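You operate a simulated robot arm through the tools that you are given. There is no shell and no other tool. Be economical: measure what you need, move in short steps, check, and stop when the job is done.

You run a simulated robot arm. Do the job below in one go: nothing can be reset, and whatever is moved stays where it is left.

Task
Fetch the stopped sign and set it in the blue tray on the hose stand. Take the pipe plug with the largest size on its label from the top of the long steel bench and put it on top of the check valve there. Take the orange blanking disc and put it on the top of the long steel bench. Take the cake lump from the top of the valve bench and leave it in the drain pan. Take the short pipe from the top of the valve bench and leave it in the blue crate. Take the running sign on the top of the cake bench and put it away on the table beside the red pump. Take the square carton from the top of the cake bench and put it on the white small filter plate there. The order is free.

It is judged by the outcome, as a careful person would: the job done as asked, and still so three seconds after it is handed in. It fails if anything else is knocked over, pushed out of place, dropped, spilled or broken.

Robot
A 7-joint arm with a vacuum gripper on a trunk, on a base that drives. Base frame: it is fixed to the floor where the robot stands at the start and does not move with it; the origin is under the middle of the robot, x ahead of it, y to its left, z up. Readings come in m, degrees, newtons and seconds.
With the tool pointing down near the work surface it reaches from about 0.1 to 0.64 m from the robot's upright axis, wherever it stands. Its first joint turns from -115.0 to 115.0 degrees. Places, roughly: blue crate (35x19x10 cm) [-1.3, -10.5, 0.8]; blue tray on the hose stand (25x18 cm) [-1.42, -2.66, 0.72]; cake lump (6x5x4 cm) [-1.5, -9.9, 0.8]; check valve [0.5, -1, 0.75]; drain pan (26x15x6 cm) [-1.2, -9.9, 0.8]; orange blanking disc [0.75, 1, 0.75]; pipe plug [0.5, -0.5, 0.75]; running sign [-1.5, -11.25, 0.75]; short pipe [-1.5, -10.5, 0.75]; small filter plate [-1.25, -12, 0.75]; square carton [-1.5, -11.5, 0.75]; stopped sign [0.5, 0, 0.75]; table beside the red pump (13x27 cm) [0.68, 0.12, 0.76]; top of the long steel bench [0.6, -1.4, 0.8]. Payload 2.55 kg.
Tool frame: the origin (TCP) lies in the middle of the cups' lips, and z points out of the cups. The gripper has 1 cup of 0.044 m across, covering 0.044 by 0.044 m (tool x, y); the bellows give 0.02 m. With the vacuum on, a cup seals on a smooth face that it is pressed against (1 to 4 N); it does not hold porous or soft things. The pull reaches 55 N.
Orientation is told as [roll, pitch, yaw] about the base's x, y, z axes, in that order, counted from this pose: with the cups facing straight down, the tool's x points along the base's -x, its y along +y and its z along -z.

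Tools
- The arm moves only by the tool servo_tool. Its argument "deltas" is a list of rows, each a list of 7 numbers: the vacuum: 1 switches it on, -1 off, then the shift along the base's x, y, z in m, then the turn, a rotation vector about the base's x, y, z in degrees. In form: [[suction, x, y, z, ax, ay, az], ...]. A call has 1 to 10 rows; each row shifts and turns the commanded pose from where the row before left it. Each row takes 0.2 s and may step no farther than 0.05 m and 8.6 degrees from the row before; otherwise, or with a gripper value out of range, the whole call is refused. Where a pose cannot be reached the arm comes as near as it can. A force on the tool above 40 N (or 10 N above the force at the start of the call, whichever is more), or a blocked arm, ends the call early, and 0.2 s more pass. The pull builds up within a second once a cup has sealed. Time passes only in rows, and 0.2 s behind the last, so rows that do not move give it time. It gives the time, the measured TCP pose, the force on the tool (base axes) and the pull of the vacuum at its end, in the units of the frame above (readings bear some noise), with the torque about the TCP (base axes, N m) and any sound that the robot's microphone picked up.
- Cameras (640 x 400 px; columns grow to the right, rows downward): "scene" is now at [-0.01, 0.1258, 1.7715]; the picture's right is [-0.72, -0.70, 0.00], its down [-0.57, 0.58, -0.58] and it looks along [0.41, -0.42, -0.81] (base axes); focal length 269 px, centre (320, 200). "wrist" rides on the gripper at [0.081, 0.006, -0.173] in the tool frame; the picture's right is [-0.08, 1.00, 0.00], its down [-0.89, -0.07, -0.45] and it looks along [-0.44, -0.04, 0.90] (tool axes); focal length 256 px, centre (320, 200). There is no depth. A picture from a camera that has moved, and an enlarged one, comes with that camera's place and axes in the base frame and with its lens.
- get_image(camera): a new picture of that camera. The clock stands still meanwhile.
- move_column(by): slides the trunk up (or, below 0, down) by that many m; the arm and the scene camera ride with it, the base frame stays. It gives what a move gives, with no picture.
- drive_base(legs): drives the robot by 1 to 6 legs, each [ahead, left, turn to the left] in m, m and degrees, along the robot's own axes; the way and the turn of a leg run together, so that a leg with both is an arc; at most 1.5 m and 180 degrees a leg. The arm and the cameras ride along, it lands a little off, and it stops where it bumps. It gives what a move gives.
- aim_head(pan, tilt): turns the head with the scene camera to pan (to the left, within 155 degrees either way) and tilt (down, from -29 to 69), counted from straight ahead of the robot. It gives what a move gives.
- close_up(camera, box): a new picture of the part [left, top, right, bottom] of that camera's present view, enlarged. The clock stands still meanwhile.
- finish_job(): hands the job in; it is judged then, once.

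Go step by step. Nothing tells you exact positions but the pictures and the camera data: compare them with the known pose of the tool, close in by small moves and look again before you grip or let go. The budget is 207 turns and 180 pictures, counting those below and the enlarged ones. Unless the task says otherwise, let go and move clear before handing in, and close with one line.

The tools are called after ">>>" as a command line: name --pt "numbers of a row" for each row, then --argument value for the rest, lists and objects as JSON in quotes. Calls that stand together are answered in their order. servo_tool: Moves the arm, as the interface text tells. Its arguments: {"type":"object","properties":{"deltas":{"type":"array"}},"required":["deltas"]} The other tools are called the same way: move_column (by) slides the trunk up or down; drive_base (legs) drives the base; aim_head (pan, tilt) turns the head that bears the scene camera; get_image (camera) takes a picture; close_up (camera, box) takes an enlarged picture of a part of a camera's view; finish_job () hands the job in.

At the start:

```text
t: 0.0
ee_pos: [0.2613, -0.2998, 1.1384]
tcp_rot: [0.1, -0.1, 0.0]
ft_force: [-0.1, 0.2, 0.6]
ft_torque: [0.0, 0.02, 0.04]
pull: 0.0
trunk travel left (down, up): [-0.875, 0.115]
robot x, y, heading: [0.0017, -0.0051, 0.3]
head pan, tilt: [-45.9, 54.4]
```

scene: 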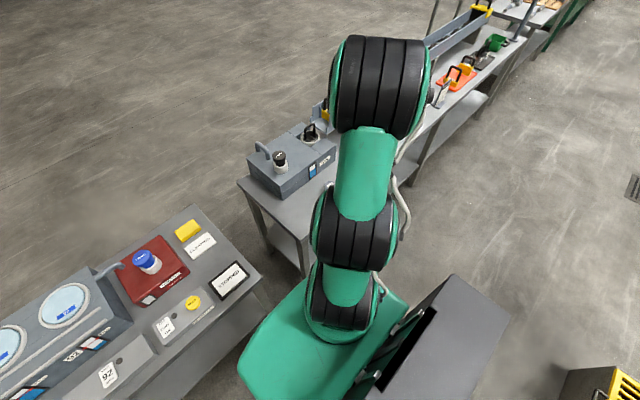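
wrist: 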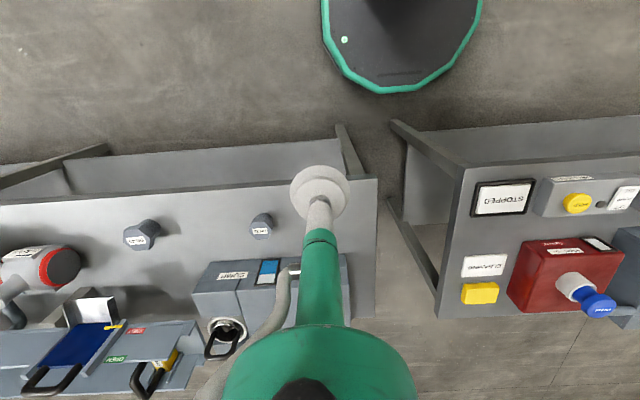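

I see a pump table to the front-left with the stopped sign and a long bench to the front-right with pipe plugs. I'll look around first.

>>> aim_head --pan 0 --tilt 50

>>> get_image --camera "scene"

>>> close_up --camera "wrist" --box '[0, 180, 320, 400]'

>>> close_up --camera "wrist" --box '[420, 150, 640, 340]'

>>> aim_head --pan 50 --tilt 45

>>> get_image --camera "scene"

>>> aim_head --pan -90 --tilt 35

>>> get_image --camera "scene"

```text
t: 1.1
ee_pos: [0.261, -0.3002, 1.1366]
tcp_rot: [0.1, -0.1, 0.0]
ft_force: [0.5, 0.4, -0.3]
ft_torque: [0.02, 0.02, 0.0]
pull: 0.1
trunk travel left (down, up): [-0.875, 0.115]
robot x, y, heading: [0.0011, -0.0026, 0.1]
head pan, tilt: [0.0, 50.0]
```

```text
177 pictures are left
camera scene: at [0.0163, 0.1779, 1.7773], right [0.0, -1.0, 0.0], down [-0.77, 0.0, -0.64], along [0.64, 0.0, -0.77], focal length 269 px, centre (320, 200)
```

scene: 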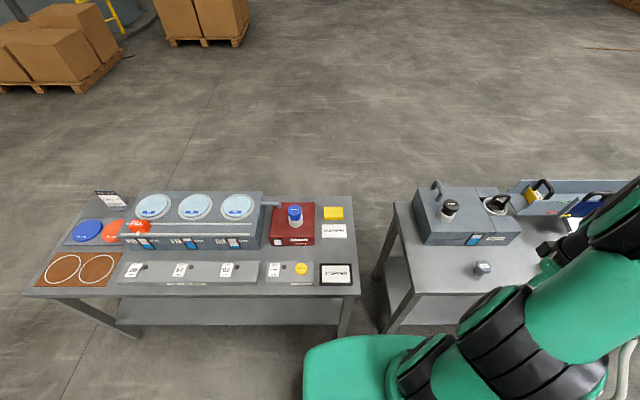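

```text
1.82 times, centred on (160, 290) of wrist
camera zoom: at [0.1804, -0.2938, 1.3111], right [0.08, 1.0, 0.0], down [0.89, -0.07, 0.45], along [0.44, -0.04, -0.9], focal length 465 px, centre (611, 36)
```

zoom: 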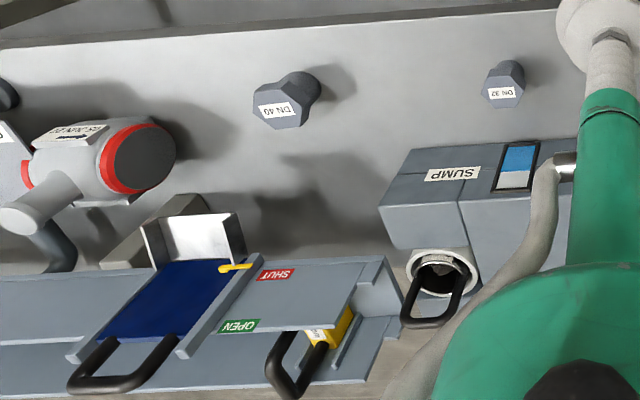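

```text
2.11 times, centred on (530, 245) of wrist
camera zoom: at [0.1804, -0.2938, 1.3111], right [0.08, 1.0, 0.0], down [0.89, -0.07, 0.45], along [0.44, -0.04, -0.9], focal length 539 px, centre (-122, 105)
```

zoom: 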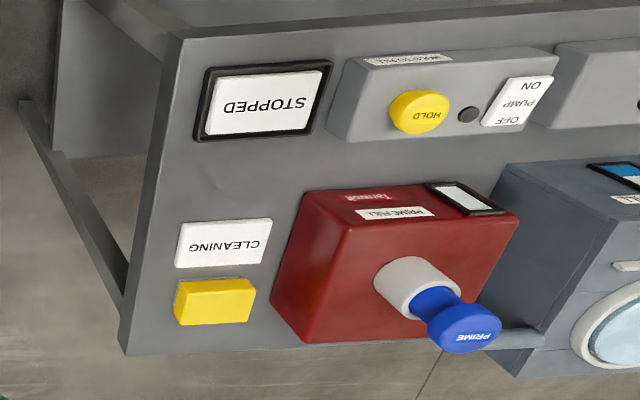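

```text
t: 2.3
ee_pos: [0.2613, -0.2999, 1.1379]
tcp_rot: [0.1, 0.0, 0.1]
ft_force: [-0.3, 0.4, 0.4]
ft_torque: [0.0, -0.02, -0.02]
pull: 0.0
trunk travel left (down, up): [-0.875, 0.115]
robot x, y, heading: [-0.0005, -0.0027, 0.1]
head pan, tilt: [50.0, 45.0]
```

```text
174 pictures are left
camera scene: at [-0.0084, 0.2403, 1.7842], right [0.77, -0.64, 0.0], down [-0.46, -0.54, -0.71], along [0.45, 0.54, -0.71], focal length 269 px, centre (320, 200)
```

scene: 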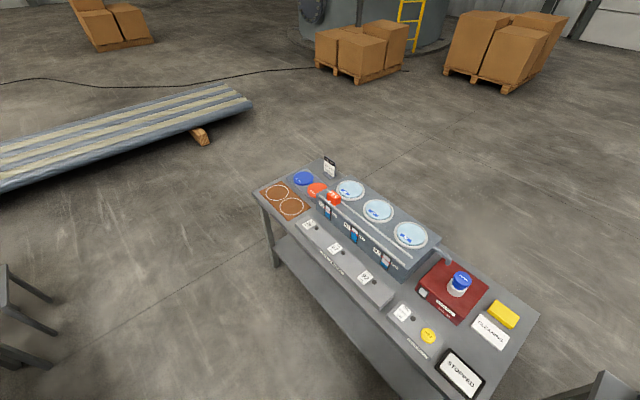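

```text
t: 4.5
ee_pos: [0.2618, -0.3003, 1.1369]
tcp_rot: [0.0, 0.0, 0.1]
ft_force: [0.7, -1.0, 1.3]
ft_torque: [-0.02, -0.01, 0.0]
pull: 0.0
trunk travel left (down, up): [-0.875, 0.115]
robot x, y, heading: [-0.0029, -0.0038, -0.0]
head pan, tilt: [-90.0, 35.0]
```

```text
173 pictures are left
camera scene: at [-0.0606, 0.09, 1.799], right [-1.0, 0.0, 0.0], down [0.0, 0.57, -0.82], along [0.0, -0.82, -0.57], focal length 269 px, centre (320, 200)
```

scene: 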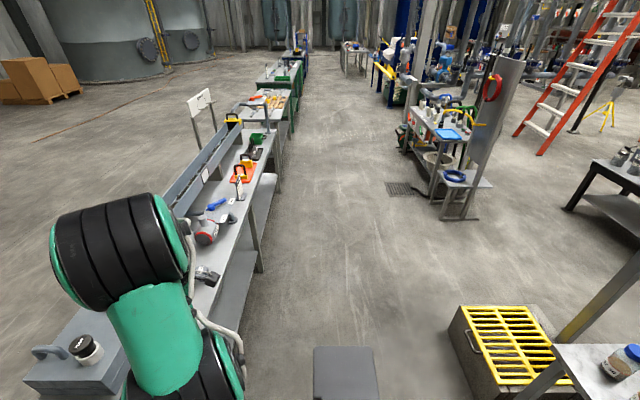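

>>> aim_head --pan 10 --tilt 50

>>> close_up --camera "scene" --box '[280, 190, 440, 290]'

>>> close_up --camera "scene" --box '[80, 190, 300, 327]'

>>> get_image --camera "scene"

>>> aim_head --pan -90 --tilt 20

>>> close_up --camera "scene" --box '[160, 60, 400, 210]'

>>> close_up --camera "scene" --box '[380, 100, 540, 300]'

>>> close_up --camera "scene" --box '[180, 200, 300, 380]'

```text
t: 6.3
ee_pos: [0.2605, -0.3002, 1.1375]
tcp_rot: [0.0, 0.0, 0.0]
ft_force: [0.4, -0.9, 0.7]
ft_torque: [0.03, -0.01, 0.01]
pull: 0.0
trunk travel left (down, up): [-0.875, 0.115]
robot x, y, heading: [-0.0012, -0.0011, 0.1]
head pan, tilt: [10.0, 50.0]
```

```text
4.00 times, centred on (360, 240) of scene
camera zoom: at [0.0151, 0.1913, 1.7773], right [0.17, -0.98, 0.0], down [-0.75, -0.13, -0.64], along [0.63, 0.11, -0.77], focal length 1077 px, centre (160, 40)
```

zoom: 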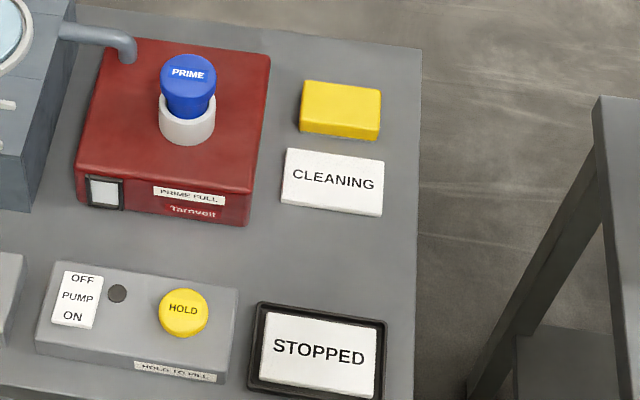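

```text
2.91 times, centred on (190, 258) of scene
camera zoom: at [0.0151, 0.1913, 1.7773], right [0.17, -0.98, 0.0], down [-0.75, -0.13, -0.64], along [0.63, 0.11, -0.77], focal length 783 px, centre (698, 30)
```

zoom: 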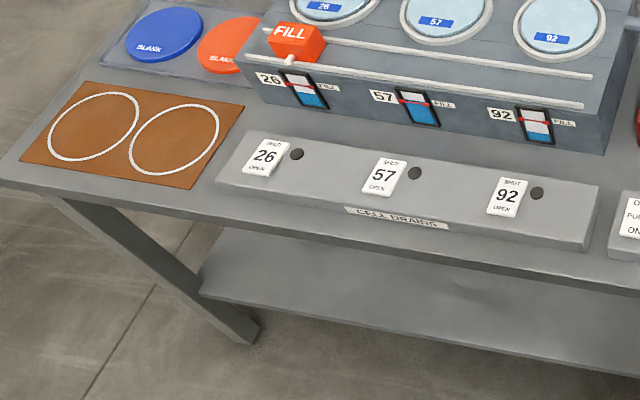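

```text
170 pictures are left
camera scene: at [0.0151, 0.1913, 1.7773], right [0.17, -0.98, 0.0], down [-0.75, -0.13, -0.64], along [0.63, 0.11, -0.77], focal length 269 px, centre (320, 200)
```

scene: 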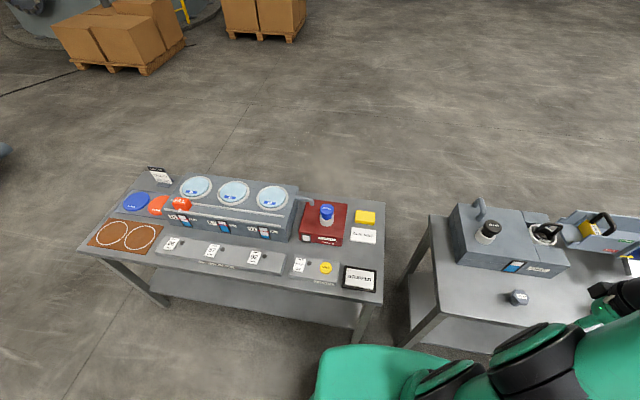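

```text
t: 8.1
ee_pos: [0.2611, -0.2993, 1.1379]
tcp_rot: [-0.2, 0.0, 0.0]
ft_force: [0.4, -0.3, 0.3]
ft_torque: [-0.04, 0.0, 0.03]
pull: 0.2
trunk travel left (down, up): [-0.875, 0.115]
robot x, y, heading: [-0.0012, 0.0017, -0.0]
head pan, tilt: [-90.0, 20.0]
```

```text
2.67 times, centred on (280, 135) of scene
camera zoom: at [-0.0606, 0.0849, 1.8228], right [-1.0, 0.0, 0.0], down [0.0, 0.34, -0.94], along [0.0, -0.94, -0.34], focal length 718 px, centre (427, 373)
```

zoom: 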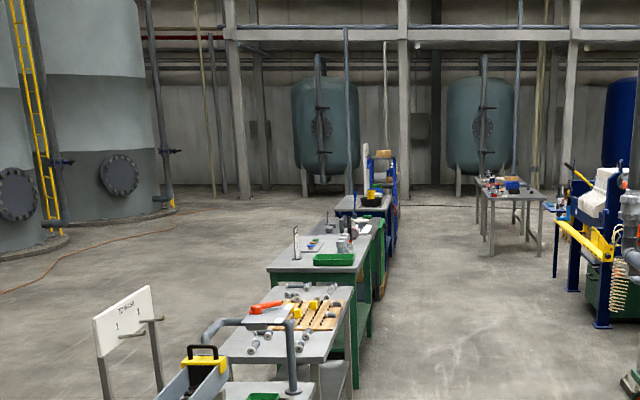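

```text
2.00 times, centred on (460, 200) of scene
camera zoom: at [-0.0606, 0.0849, 1.8228], right [-1.0, 0.0, 0.0], down [0.0, 0.34, -0.94], along [0.0, -0.94, -0.34], focal length 539 px, centre (40, 200)
```

zoom: 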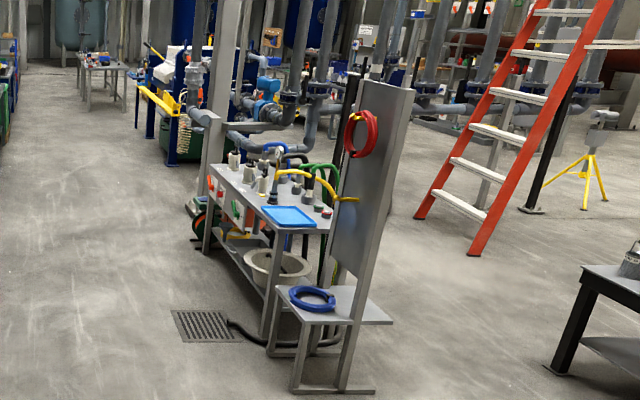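

```text
2.22 times, centred on (240, 290) of scene
camera zoom: at [-0.0606, 0.0849, 1.8228], right [-1.0, 0.0, 0.0], down [0.0, 0.34, -0.94], along [0.0, -0.94, -0.34], focal length 598 px, centre (498, 0)
```

zoom: 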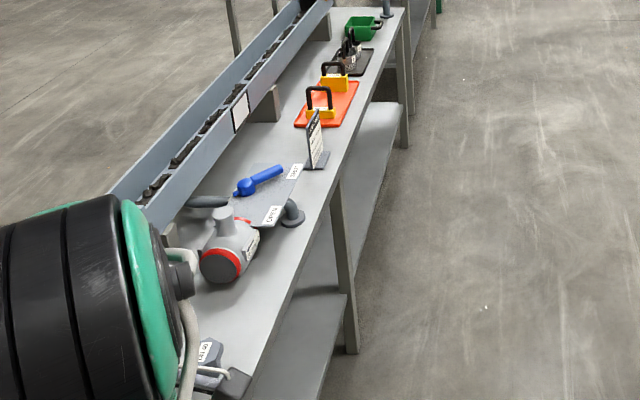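

>>> drive_base --legs '[[0, -0.85, 0]]'

>>> aim_head --pan -45 --tilt 45

>>> get_image --camera "scene"

>>> get_image --camera "wrist"

>>> aim_head --pan 30 --tilt 50

>>> get_image --camera "scene"

```text
t: 12.6
ee_pos: [0.2477, -1.1666, 1.137]
tcp_rot: [-0.1, 0.0, -1.0]
ft_force: [-0.7, 0.1, 0.2]
ft_torque: [0.0, -0.01, 0.01]
pull: 0.2
trunk travel left (down, up): [-0.875, 0.115]
robot x, y, heading: [-0.0073, -0.8607, -1.1]
head pan, tilt: [-90.0, 20.0]
```

```text
t: 13.8
ee_pos: [0.2482, -1.1656, 1.1365]
tcp_rot: [-0.1, 0.0, -1.0]
ft_force: [-1.1, 0.6, -0.2]
ft_torque: [0.02, 0.02, -0.01]
pull: 0.1
trunk travel left (down, up): [-0.875, 0.115]
robot x, y, heading: [-0.0077, -0.8652, -0.8]
head pan, tilt: [-45.0, 45.0]
```

```text
166 pictures are left
camera scene: at [-0.0089, -0.7416, 1.7842], right [-0.72, -0.69, 0.0], down [-0.49, 0.51, -0.71], along [0.49, -0.51, -0.71], focal length 269 px, centre (320, 200)
```

scene: 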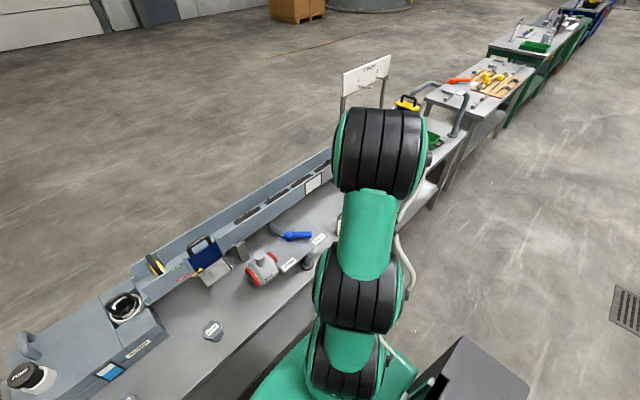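

```text
165 pictures are left
camera wrist: at [0.1673, -1.159, 1.3111], right [0.1, 1.0, 0.0], down [0.89, -0.09, 0.45], along [0.44, -0.04, -0.9], focal length 256 px, centre (320, 200)
```

wrist: 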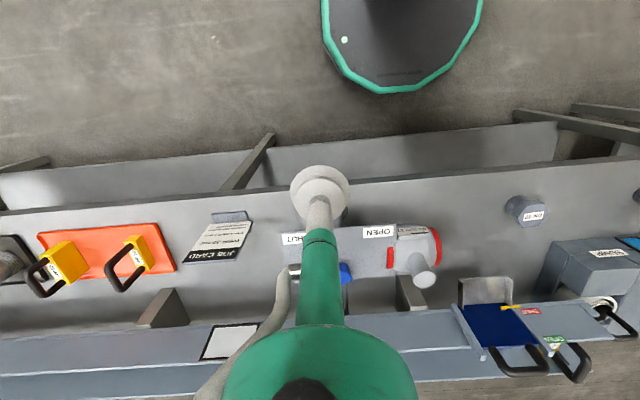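

```text
t: 15.2
ee_pos: [0.2478, -1.1668, 1.137]
tcp_rot: [-0.1, 0.0, -0.9]
ft_force: [0.6, -0.3, 0.0]
ft_torque: [-0.03, -0.02, -0.03]
pull: 0.1
trunk travel left (down, up): [-0.875, 0.115]
robot x, y, heading: [-0.0073, -0.8632, -1.2]
head pan, tilt: [30.0, 50.0]
```

```text
164 pictures are left
camera scene: at [0.0021, -0.6457, 1.7773], right [0.48, -0.88, 0.0], down [-0.67, -0.37, -0.64], along [0.56, 0.31, -0.77], focal length 269 px, centre (320, 200)
```

scene: 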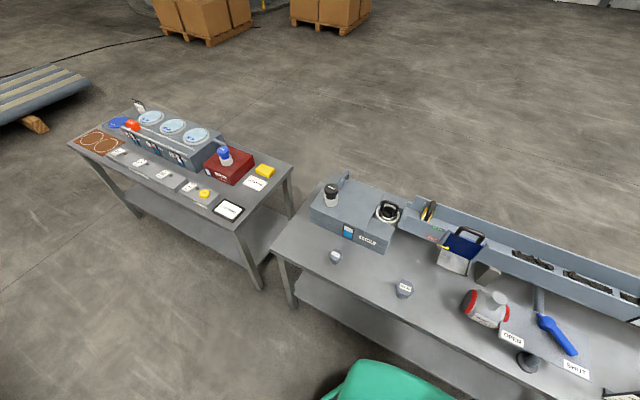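

>>> servo_tool --pt "-1 0.04 0.04 0 0 0 0" --pt "-1 0.04 0.04 0 0 0 0" --pt "-1 0.02 0.04 -0.02 0 0 0" --pt "-1 0.0 0.04 -0.02 0 0 0" --pt "-1 0.0 0.04 -0.02 0 0 0" --pt "-1 0.0 0.04 -0.02 0 0 0"

>>> get_image --camera "wrist"

>>> aim_head --pan -20 --tilt 45

>>> get_image --camera "scene"

```text
refused: row 1 steps farther than a row can; nothing moved
```

```text
163 pictures are left
camera wrist: at [0.1673, -1.159, 1.3111], right [0.1, 1.0, 0.0], down [0.89, -0.09, 0.45], along [0.44, -0.04, -0.9], focal length 256 px, centre (320, 200)
```

wrist: 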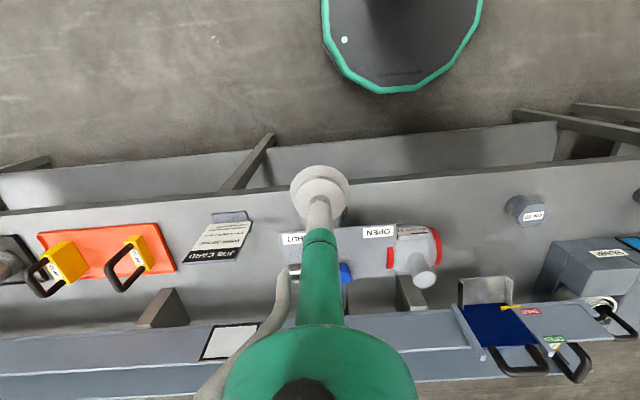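

```text
t: 16.4
ee_pos: [0.2476, -1.1653, 1.1377]
tcp_rot: [0.1, 0.0, -1.0]
ft_force: [-0.4, 0.2, 0.2]
ft_torque: [-0.01, 0.02, 0.01]
pull: 0.1
trunk travel left (down, up): [-0.875, 0.115]
robot x, y, heading: [-0.0073, -0.8585, -1.2]
head pan, tilt: [-20.0, 45.0]
```

```text
162 pictures are left
camera scene: at [0.0107, -0.712, 1.7842], right [-0.36, -0.93, 0.0], down [-0.66, 0.25, -0.71], along [0.66, -0.25, -0.71], focal length 269 px, centre (320, 200)
```

scene: 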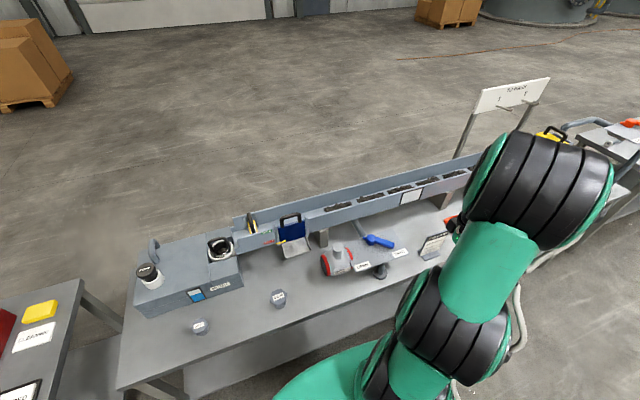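

>>> close_up --camera "scene" --box '[250, 200, 410, 320]'

>>> servo_tool --pt "-1 0.03 0.03 0 0 0 0" --pt "-1 0.03 0.03 0 0 0 0" --pt "-1 0.01 0.04 -0.02 0 0 0" --pt "-1 0.0 0.04 -0.02 0 0 0" --pt "-1 0.0 0.04 -0.02 0 0 0" --pt "-1 0.0 0.04 -0.02 0 0 0" --pt "-1 0.0 0.04 0 0 0 0"

>>> get_image --camera "wrist"

```text
3.33 times, centred on (330, 260) of scene
camera zoom: at [0.0107, -0.712, 1.7842], right [-0.36, -0.93, 0.0], down [-0.66, 0.25, -0.71], along [0.66, -0.25, -0.71], focal length 898 px, centre (287, 0)
```

zoom: 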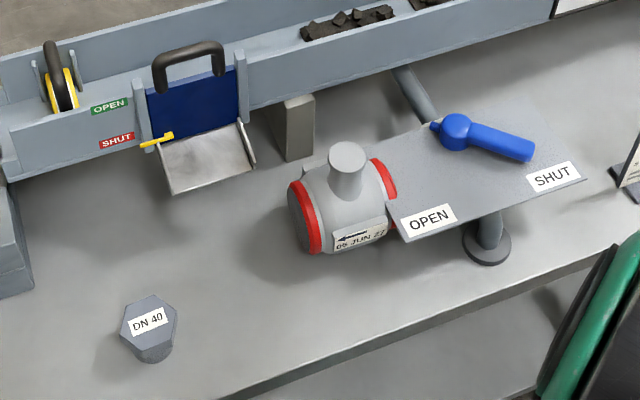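

```text
t: 18.0
ee_pos: [0.316, -0.9023, 1.0593]
tcp_rot: [-0.2, -0.1, -1.1]
ft_force: [0.2, 0.3, -0.6]
ft_torque: [-0.02, 0.02, 0.0]
pull: 0.0
trunk travel left (down, up): [-0.875, 0.115]
robot x, y, heading: [-0.0073, -0.8652, -0.8]
head pan, tilt: [-20.0, 45.0]
```

```text
160 pictures are left
camera wrist: at [0.2359, -0.8947, 1.2336], right [0.1, 1.0, 0.0], down [0.89, -0.09, 0.45], along [0.44, -0.04, -0.89], focal length 256 px, centre (320, 200)
```

wrist: 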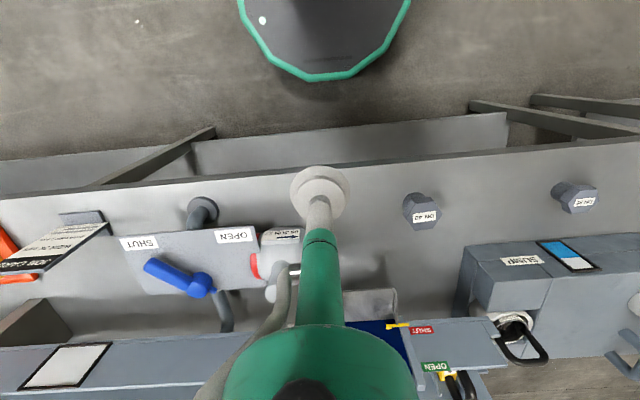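

>>> servo_tool --pt "-1 0.034 0.034 -0.01 0 0 0" --pt "-1 0.034 0.034 -0.01 0 0 0" --pt "-1 0.034 0.034 -0.01 0 0 0" --pt "-1 0.034 0.034 -0.01 0 0 0" --pt "-1 0.034 0.034 -0.01 0 0 0" --pt "-1 0 0 -0.03 0 0 0"

>>> get_image --camera "wrist"

>>> aim_head --pan 15 --tilt 55

>>> get_image --camera "scene"

```text
t: 19.4
ee_pos: [0.4873, -0.7363, 0.9792]
tcp_rot: [0.0, 0.0, -1.0]
ft_force: [0.1, -1.0, 0.4]
ft_torque: [0.02, 0.0, -0.02]
pull: 0.0
trunk travel left (down, up): [-0.875, 0.115]
robot x, y, heading: [-0.0065, -0.863, -1.2]
head pan, tilt: [-20.0, 45.0]
```

```text
159 pictures are left
camera wrist: at [0.4072, -0.7293, 1.1529], right [0.1, 1.0, 0.0], down [0.89, -0.09, 0.45], along [0.44, -0.04, -0.9], focal length 256 px, centre (320, 200)
```

wrist: 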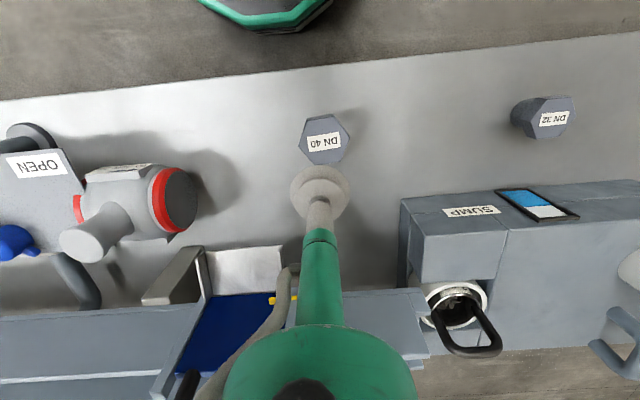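

```text
t: 20.4
ee_pos: [0.4874, -0.7373, 0.9794]
tcp_rot: [0.0, 0.0, -1.0]
ft_force: [-0.8, 0.0, -0.5]
ft_torque: [0.01, 0.04, 0.03]
pull: 0.1
trunk travel left (down, up): [-0.875, 0.115]
robot x, y, heading: [-0.0046, -0.8617, -1.0]
head pan, tilt: [15.0, 55.0]
```

```text
158 pictures are left
camera scene: at [0.0048, -0.6655, 1.7708], right [0.24, -0.97, 0.0], down [-0.8, -0.2, -0.57], along [0.56, 0.14, -0.82], focal length 269 px, centre (320, 200)
```

scene: 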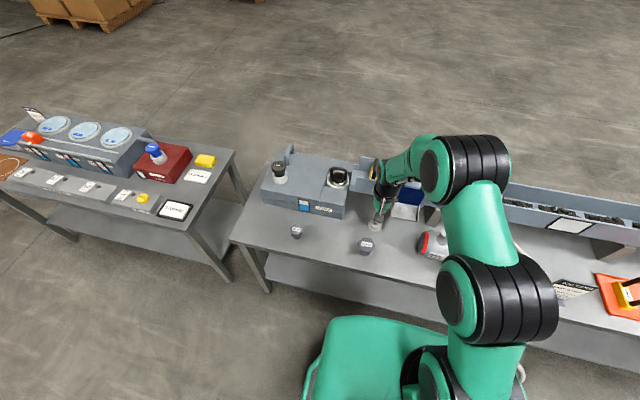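

>>> servo_tool --pt "-1 -0.008 0.008 -0.04 0 0 0" --pt "-1 0 0 -0.025 0 0 0" --pt "-1 0 0 0 0 0 0"

>>> get_image --camera "wrist"

>>> close_up --camera "scene" --box '[330, 190, 430, 260]'

```text
t: 21.2
ee_pos: [0.4794, -0.7289, 0.9128]
tcp_rot: [0.0, 0.0, -1.0]
ft_force: [-0.2, 0.6, -0.4]
ft_torque: [-0.01, -0.01, 0.03]
pull: 0.2
trunk travel left (down, up): [-0.875, 0.115]
robot x, y, heading: [-0.0032, -0.8609, -1.0]
head pan, tilt: [15.0, 55.0]
```

```text
157 pictures are left
camera wrist: at [0.3996, -0.7215, 1.0874], right [0.1, 1.0, 0.0], down [0.89, -0.09, 0.45], along [0.44, -0.04, -0.9], focal length 256 px, centre (320, 200)
```

wrist: 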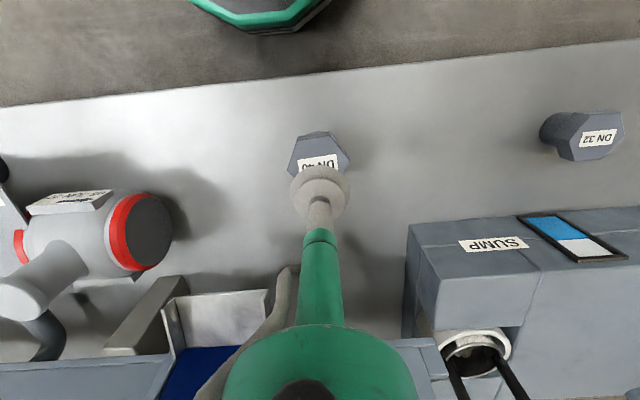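

```text
5.71 times, centred on (380, 225) of scene
camera zoom: at [0.0045, -0.6652, 1.7707], right [0.24, -0.97, 0.0], down [-0.79, -0.2, -0.57], along [0.56, 0.14, -0.82], focal length 1539 px, centre (-23, 57)
```

zoom: 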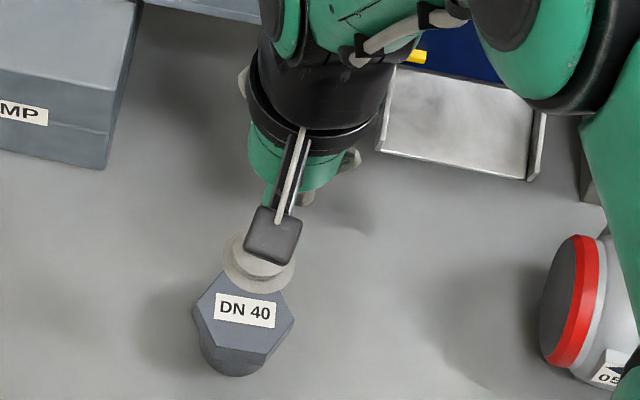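

>>> servo_tool --pt "1 0.003 0 -0.03 0 0 0" --pt "1 0 0 -0.02 0 0 0" --pt "1 0 0 -0.015 0 0 0" --pt "1 0 0 0 0 0 0"

>>> close_up --camera "scene" --box '[330, 190, 430, 260]'

```text
t: 22.2
ee_pos: [0.4835, -0.7288, 0.8476]
tcp_rot: [0.0, 0.0, -1.0]
ft_force: [-0.4, -0.1, 0.0]
ft_torque: [0.02, 0.02, 0.02]
pull: 0.0
trunk travel left (down, up): [-0.875, 0.115]
robot x, y, heading: [-0.0075, -0.8585, -0.9]
head pan, tilt: [15.0, 55.0]
```

```text
5.71 times, centred on (380, 225) of scene
camera zoom: at [0.0045, -0.6654, 1.7707], right [0.24, -0.97, 0.0], down [-0.79, -0.2, -0.57], along [0.56, 0.14, -0.82], focal length 1539 px, centre (-23, 57)
```

zoom: 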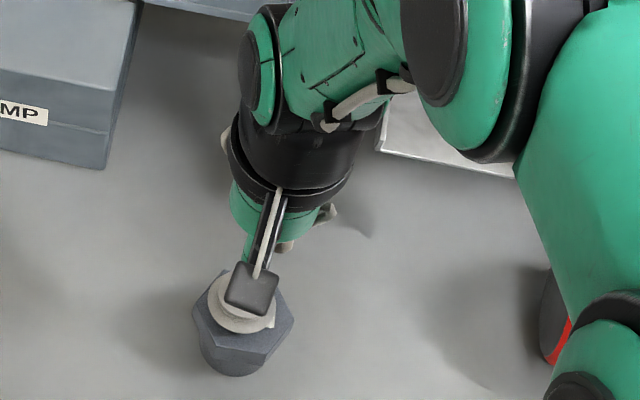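

>>> servo_tool --pt "1 0 0 -0.008 0 0 0" --pt "1 0 0 0 0 0 0"

>>> servo_tool --pt "1 0 0 -0.008 0 0 0" --pt "1 0 0 0 0 0 0"

```text
t: 22.8
ee_pos: [0.4831, -0.728, 0.8387]
tcp_rot: [0.0, 0.0, -1.1]
ft_force: [-0.8, -1.1, 0.1]
ft_torque: [0.02, 0.02, 0.0]
pull: 54.9
trunk travel left (down, up): [-0.875, 0.115]
robot x, y, heading: [-0.0072, -0.8631, -1.1]
head pan, tilt: [15.0, 55.0]
```

```text
t: 23.4
ee_pos: [0.484, -0.7278, 0.834]
tcp_rot: [0.1, -0.3, -1.0]
ft_force: [-3.1, -2.1, 20.4]
ft_torque: [-0.31, 0.21, -0.02]
pull: 54.4
trunk travel left (down, up): [-0.875, 0.115]
robot x, y, heading: [-0.0095, -0.8643, -0.7]
head pan, tilt: [15.0, 55.0]
```

>>> servo_tool --pt "1 0 0 0.01 0 0 0" --pt "1 0 0 0.04 0 0 0" --pt "1 0 0 0.05 0 0 0" --pt "1 0 0 0.05 0 0 0" --pt "1 0 0 0.04 0 0 0" --pt "1 0 0 0 0 0 0"

>>> get_image --camera "wrist"

>>> get_image --camera "scene"

```text
t: 24.8
ee_pos: [0.4843, -0.7296, 1.0206]
tcp_rot: [0.0, 0.2, -1.0]
ft_force: [-0.8, 0.5, -1.8]
ft_torque: [0.02, 0.02, -0.04]
pull: 55.1
trunk travel left (down, up): [-0.875, 0.115]
robot x, y, heading: [-0.009, -0.8599, -1.0]
head pan, tilt: [15.0, 55.0]
```

```text
154 pictures are left
camera wrist: at [0.4045, -0.7223, 1.1938], right [0.1, 1.0, 0.0], down [0.89, -0.09, 0.44], along [0.44, -0.04, -0.9], focal length 256 px, centre (320, 200)
```

wrist: 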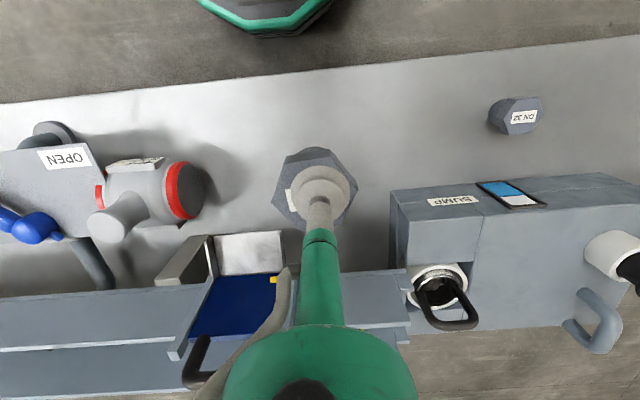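

```text
153 pictures are left
camera scene: at [0.0054, -0.6652, 1.7707], right [0.24, -0.97, 0.0], down [-0.8, -0.2, -0.57], along [0.56, 0.14, -0.82], focal length 269 px, centre (320, 200)
```

scene: 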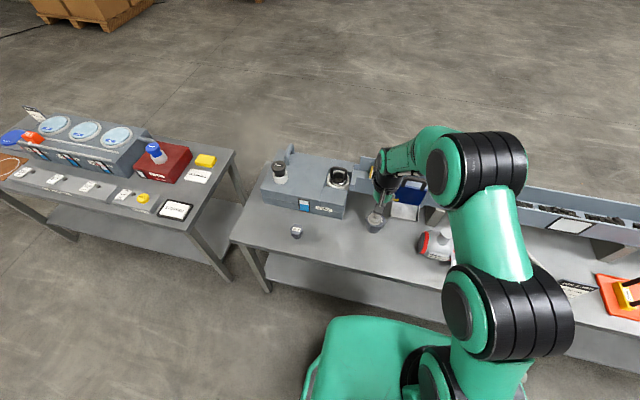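

>>> servo_tool --pt "1 0 0 0.04 0 0 0" --pt "1 0 0 0.04 0 0 0" --pt "1 0.01 -0.045 0 0 0 0" --pt "1 0.01 -0.045 0 0 0 0" --pt "1 0.01 -0.045 0 0 0 0" --pt "1 0.01 -0.045 0 0 0 0" --pt "1 0.01 -0.045 0 0 0 0" --pt "1 0.01 -0.035 0 0 0 0" --pt "1 0 0 0 0 0 0"

>>> get_image --camera "wrist"

>>> aim_head --pan 30 --tilt 45

>>> get_image --camera "scene"

```text
t: 26.8
ee_pos: [0.543, -0.9891, 1.1027]
tcp_rot: [0.0, 0.0, -0.9]
ft_force: [-0.2, -0.5, -1.5]
ft_torque: [0.01, -0.02, 0.01]
pull: 55.1
trunk travel left (down, up): [-0.875, 0.115]
robot x, y, heading: [-0.0062, -0.8603, -1.0]
head pan, tilt: [15.0, 55.0]
```

```text
152 pictures are left
camera wrist: at [0.4631, -0.9807, 1.2757], right [0.1, 1.0, 0.0], down [0.89, -0.09, 0.45], along [0.44, -0.04, -0.9], focal length 256 px, centre (320, 200)
```

wrist: 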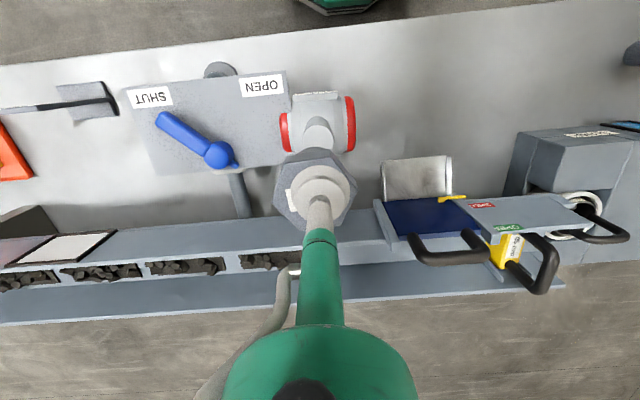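

```text
t: 27.6
ee_pos: [0.5437, -0.989, 1.1022]
tcp_rot: [0.0, -0.1, -1.0]
ft_force: [0.5, 0.0, -1.9]
ft_torque: [0.02, 0.02, -0.03]
pull: 54.3
trunk travel left (down, up): [-0.875, 0.115]
robot x, y, heading: [-0.0088, -0.8565, -0.9]
head pan, tilt: [30.0, 45.0]
```

```text
151 pictures are left
camera scene: at [0.006, -0.6437, 1.7842], right [0.48, -0.88, 0.0], down [-0.62, -0.34, -0.71], along [0.62, 0.34, -0.71], focal length 269 px, centre (320, 200)
```

scene: 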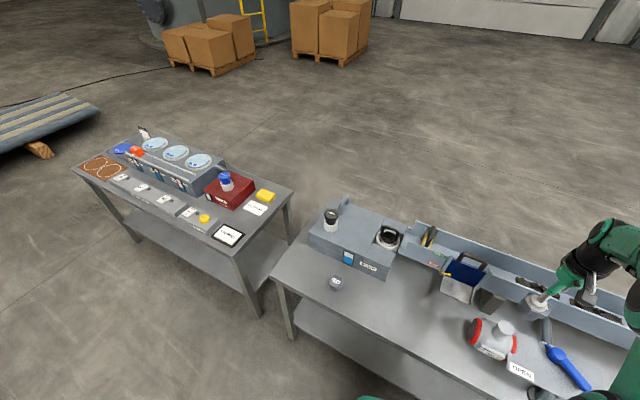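

>>> aim_head --pan -5 --tilt 45

>>> close_up --camera "scene" --box '[320, 160, 480, 280]'

>>> close_up --camera "wrist" --box '[240, 70, 400, 230]'

```text
t: 28.6
ee_pos: [0.5437, -0.9885, 1.1029]
tcp_rot: [0.0, -0.1, -0.9]
ft_force: [0.7, 0.1, -1.4]
ft_torque: [0.0, 0.0, 0.01]
pull: 54.6
trunk travel left (down, up): [-0.875, 0.115]
robot x, y, heading: [-0.0057, -0.8654, -1.2]
head pan, tilt: [-5.0, 45.0]
```

```text
3.33 times, centred on (400, 220) of scene
camera zoom: at [0.0156, -0.6913, 1.7842], right [-0.1, -0.99, 0.0], down [-0.7, 0.07, -0.71], along [0.7, -0.07, -0.71], focal length 898 px, centre (53, 133)
```

zoom: 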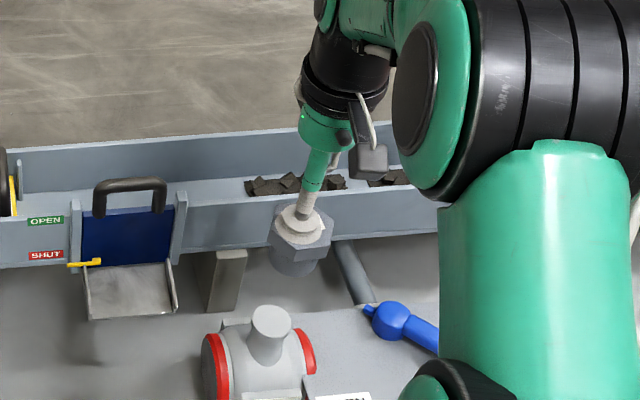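

```text
2.50 times, centred on (320, 150) of wrist
camera zoom: at [0.4634, -0.9811, 1.2753], right [0.1, 1.0, 0.0], down [0.89, -0.09, 0.45], along [0.44, -0.04, -0.9], focal length 640 px, centre (320, 325)
```

zoom: 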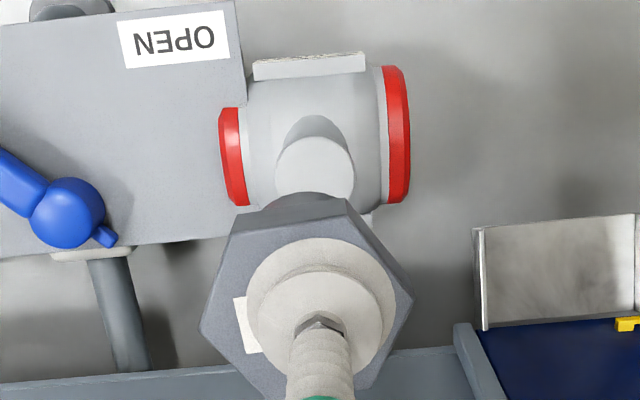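

>>> servo_tool --pt "1 0 0.002 -0.03 0 0 0" --pt "1 0 0 -0.03 0 0 0" --pt "1 0 0 0 0 0 0"

>>> close_up --camera "scene" --box '[360, 180, 440, 280]'

>>> close_up --camera "wrist" --box '[240, 70, 400, 230]'

```text
t: 29.4
ee_pos: [0.5426, -0.9868, 1.0432]
tcp_rot: [-0.1, -0.1, -1.0]
ft_force: [-0.1, -0.4, -1.3]
ft_torque: [0.0, 0.0, 0.0]
pull: 54.8
trunk travel left (down, up): [-0.875, 0.115]
robot x, y, heading: [-0.0084, -0.8585, -1.0]
head pan, tilt: [-5.0, 45.0]
```

```text
4.00 times, centred on (400, 230) of scene
camera zoom: at [0.015, -0.6912, 1.7842], right [-0.11, -0.99, 0.0], down [-0.7, 0.07, -0.71], along [0.7, -0.07, -0.71], focal length 1077 px, centre (0, 80)
```

zoom: 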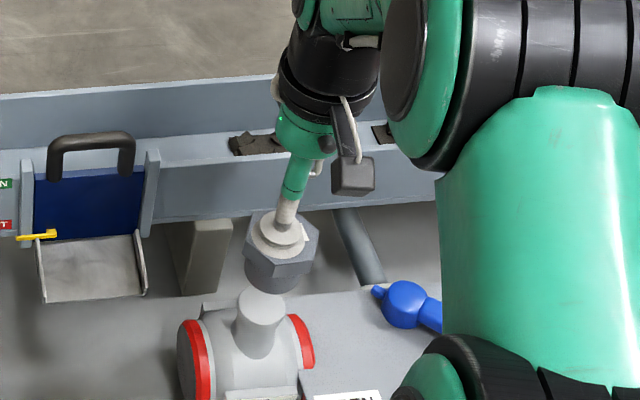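

```text
2.50 times, centred on (320, 150) of wrist
camera zoom: at [0.462, -0.9791, 1.2154], right [0.1, 1.0, 0.0], down [0.89, -0.09, 0.45], along [0.44, -0.04, -0.89], focal length 640 px, centre (320, 325)
```

zoom: 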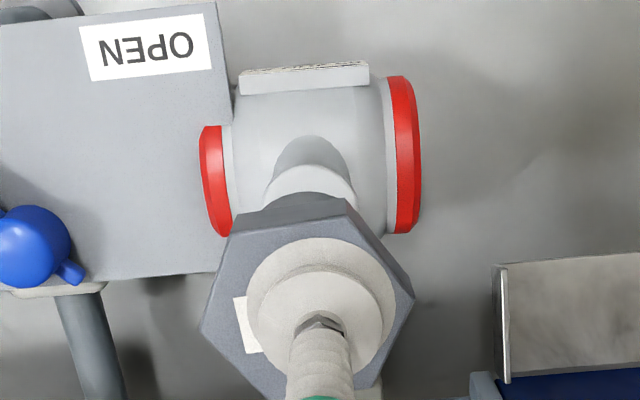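

>>> servo_tool --pt "1 0 0.005 -0.01 0 0 0" --pt "1 0 0 -0.01 0 0 0" --pt "1 0 0 0 0 0 0"

>>> close_up --camera "scene" --box '[370, 210, 420, 270]'

>>> close_up --camera "wrist" --box '[240, 70, 400, 230]'

```text
t: 30.2
ee_pos: [0.5422, -0.9809, 1.022]
tcp_rot: [0.0, 0.0, -1.0]
ft_force: [0.0, -0.2, -1.3]
ft_torque: [0.02, 0.0, 0.01]
pull: 54.7
trunk travel left (down, up): [-0.875, 0.115]
robot x, y, heading: [-0.007, -0.8612, -1.2]
head pan, tilt: [-5.0, 45.0]
```

```text
6.67 times, centred on (395, 240) of scene
camera zoom: at [0.0154, -0.6913, 1.7842], right [-0.11, -0.99, 0.0], down [-0.7, 0.07, -0.71], along [0.7, -0.07, -0.71], focal length 1795 px, centre (-180, -67)
```

zoom: 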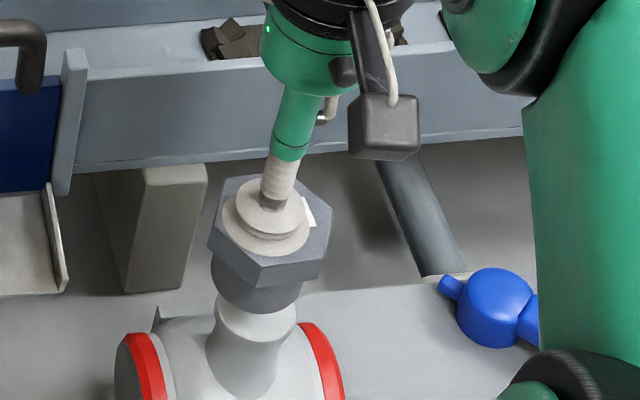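

```text
2.50 times, centred on (320, 150) of wrist
camera zoom: at [0.4619, -0.9735, 1.1951], right [0.1, 1.0, 0.0], down [0.89, -0.09, 0.45], along [0.44, -0.04, -0.9], focal length 640 px, centre (320, 325)
```

zoom: 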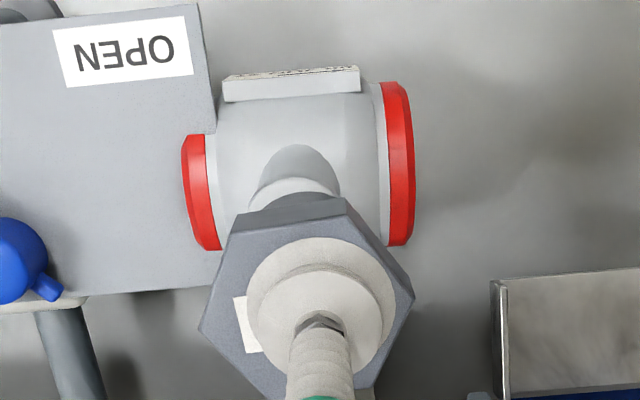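

>>> servo_tool --pt "1 0 -0.002 -0.005 0 0 0" --pt "1 0 0 0 0 0 0"

>>> servo_tool --pt "1 0 0 -0.004 0 0 0" --pt "1 0 0 0 0 0 0"

>>> servo_tool --pt "1 0 0 -0.004 0 0 0" --pt "1 0 0 0 0 0 0"

>>> close_up --camera "scene" --box '[370, 210, 420, 270]'

```text
t: 30.8
ee_pos: [0.5422, -0.9837, 1.0172]
tcp_rot: [0.0, 0.0, -1.0]
ft_force: [0.9, -0.9, -2.3]
ft_torque: [0.03, 0.0, -0.01]
pull: 54.7
trunk travel left (down, up): [-0.875, 0.115]
robot x, y, heading: [-0.0105, -0.8625, -1.1]
head pan, tilt: [-5.0, 45.0]
```

```text
t: 31.4
ee_pos: [0.5434, -0.9842, 1.0125]
tcp_rot: [0.1, 0.0, -1.0]
ft_force: [-0.4, 0.7, -1.2]
ft_torque: [-0.01, 0.01, 0.01]
pull: 54.8
trunk travel left (down, up): [-0.875, 0.115]
robot x, y, heading: [-0.0084, -0.8589, -0.9]
head pan, tilt: [-5.0, 45.0]
```

```text
t: 32.0
ee_pos: [0.5436, -0.984, 1.008]
tcp_rot: [0.0, 0.0, -0.9]
ft_force: [-0.5, 0.4, -1.9]
ft_torque: [0.0, -0.01, -0.01]
pull: 54.6
trunk travel left (down, up): [-0.875, 0.115]
robot x, y, heading: [-0.0081, -0.8635, -0.9]
head pan, tilt: [-5.0, 45.0]
```

```text
6.67 times, centred on (395, 240) of scene
camera zoom: at [0.0154, -0.6914, 1.7842], right [-0.11, -0.99, 0.0], down [-0.7, 0.07, -0.71], along [0.7, -0.07, -0.71], focal length 1795 px, centre (-180, -67)
```

zoom: 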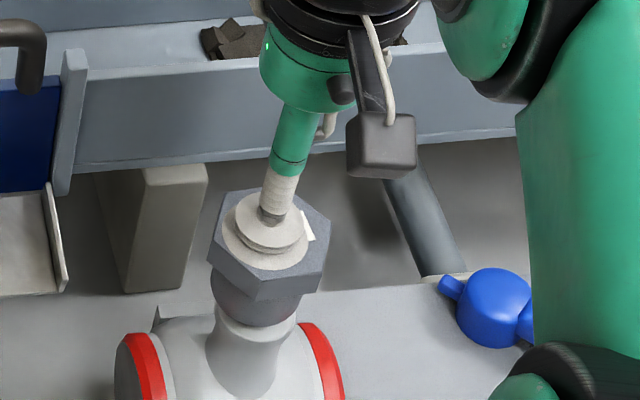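

>>> servo_tool --pt "1 0 0 -0.004 0 0 0" --pt "1 0 0 0 0 0 0"

>>> servo_tool --pt "1 0 0 -0.004 0 0 0" --pt "1 0 0 0 0 0 0"

>>> close_up --camera "scene" --box '[370, 210, 420, 270]'

>>> close_up --camera "wrist" --box '[240, 70, 400, 230]'

```text
t: 32.6
ee_pos: [0.5434, -0.9833, 1.0043]
tcp_rot: [-0.1, 0.0, -1.0]
ft_force: [0.3, -0.4, -1.4]
ft_torque: [0.0, 0.04, -0.01]
pull: 55.5
trunk travel left (down, up): [-0.875, 0.115]
robot x, y, heading: [-0.0081, -0.8628, -1.1]
head pan, tilt: [-5.0, 45.0]
```

```text
t: 33.2
ee_pos: [0.5423, -0.9847, 1.0003]
tcp_rot: [0.0, -0.1, -1.0]
ft_force: [-1.0, -0.1, -2.4]
ft_torque: [-0.01, 0.02, -0.02]
pull: 55.1
trunk travel left (down, up): [-0.875, 0.115]
robot x, y, heading: [-0.0088, -0.8604, -1.5]
head pan, tilt: [-5.0, 45.0]
```

```text
6.67 times, centred on (395, 240) of scene
camera zoom: at [0.0154, -0.6914, 1.7842], right [-0.11, -0.99, 0.0], down [-0.7, 0.07, -0.71], along [0.7, -0.07, -0.71], focal length 1795 px, centre (-180, -67)
```

zoom: 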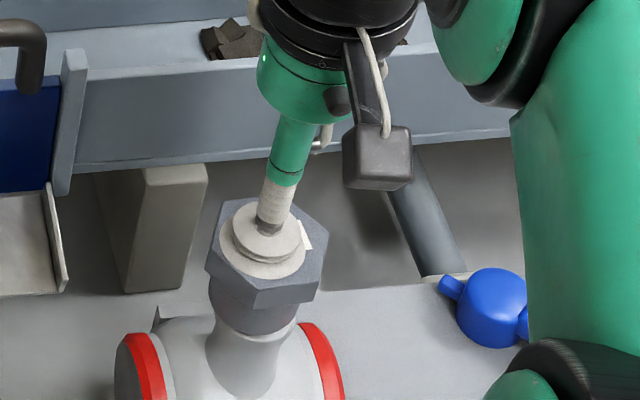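

```text
2.50 times, centred on (320, 150) of wrist
camera zoom: at [0.4625, -0.9757, 1.1739], right [0.1, 1.0, 0.0], down [0.89, -0.09, 0.45], along [0.44, -0.04, -0.9], focal length 640 px, centre (320, 325)
```

zoom: 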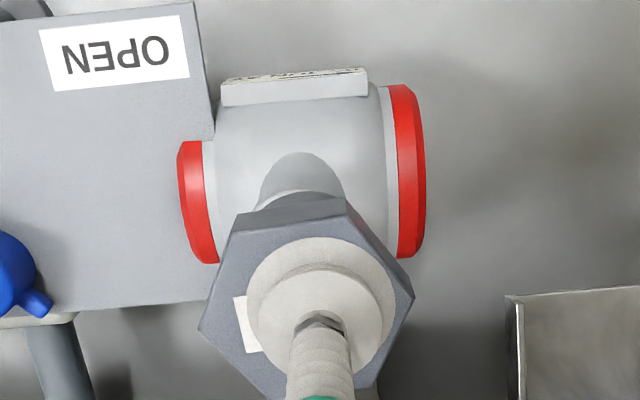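

>>> servo_tool --pt "1 0 0 -0.004 0 0 0" --pt "1 0 0 0 0 0 0"

>>> servo_tool --pt "1 0 0 -0.004 0 0 0" --pt "1 0 0 0 0 0 0"

>>> close_up --camera "scene" --box '[370, 210, 420, 270]'

>>> close_up --camera "wrist" --box '[240, 70, 400, 230]'

```text
t: 33.8
ee_pos: [0.5437, -0.9853, 0.9966]
tcp_rot: [0.0, 0.0, -1.0]
ft_force: [0.7, -0.7, -2.0]
ft_torque: [0.01, -0.01, -0.01]
pull: 54.7
trunk travel left (down, up): [-0.875, 0.115]
robot x, y, heading: [-0.0087, -0.8631, -1.0]
head pan, tilt: [-5.0, 45.0]
```

```text
t: 34.4
ee_pos: [0.5428, -0.9828, 0.9918]
tcp_rot: [0.1, 0.1, -1.1]
ft_force: [0.1, -0.3, -2.3]
ft_torque: [-0.01, -0.01, 0.0]
pull: 55.1
trunk travel left (down, up): [-0.875, 0.115]
robot x, y, heading: [-0.0081, -0.8622, -1.1]
head pan, tilt: [-5.0, 45.0]
```

```text
6.67 times, centred on (395, 240) of scene
camera zoom: at [0.0155, -0.6914, 1.7842], right [-0.11, -0.99, 0.0], down [-0.7, 0.07, -0.71], along [0.7, -0.07, -0.71], focal length 1795 px, centre (-180, -67)
```

zoom: 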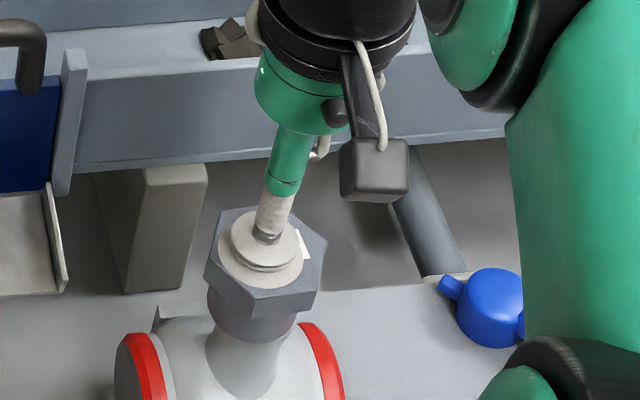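

```text
2.50 times, centred on (320, 150) of wrist
camera zoom: at [0.4621, -0.9761, 1.1659], right [0.1, 1.0, 0.0], down [0.89, -0.09, 0.45], along [0.44, -0.04, -0.9], focal length 640 px, centre (320, 325)
```

zoom: 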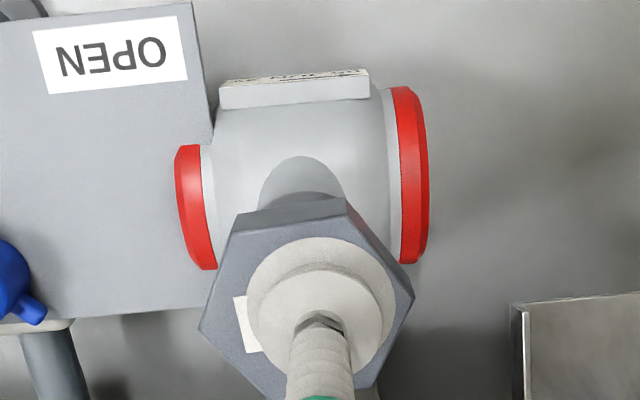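

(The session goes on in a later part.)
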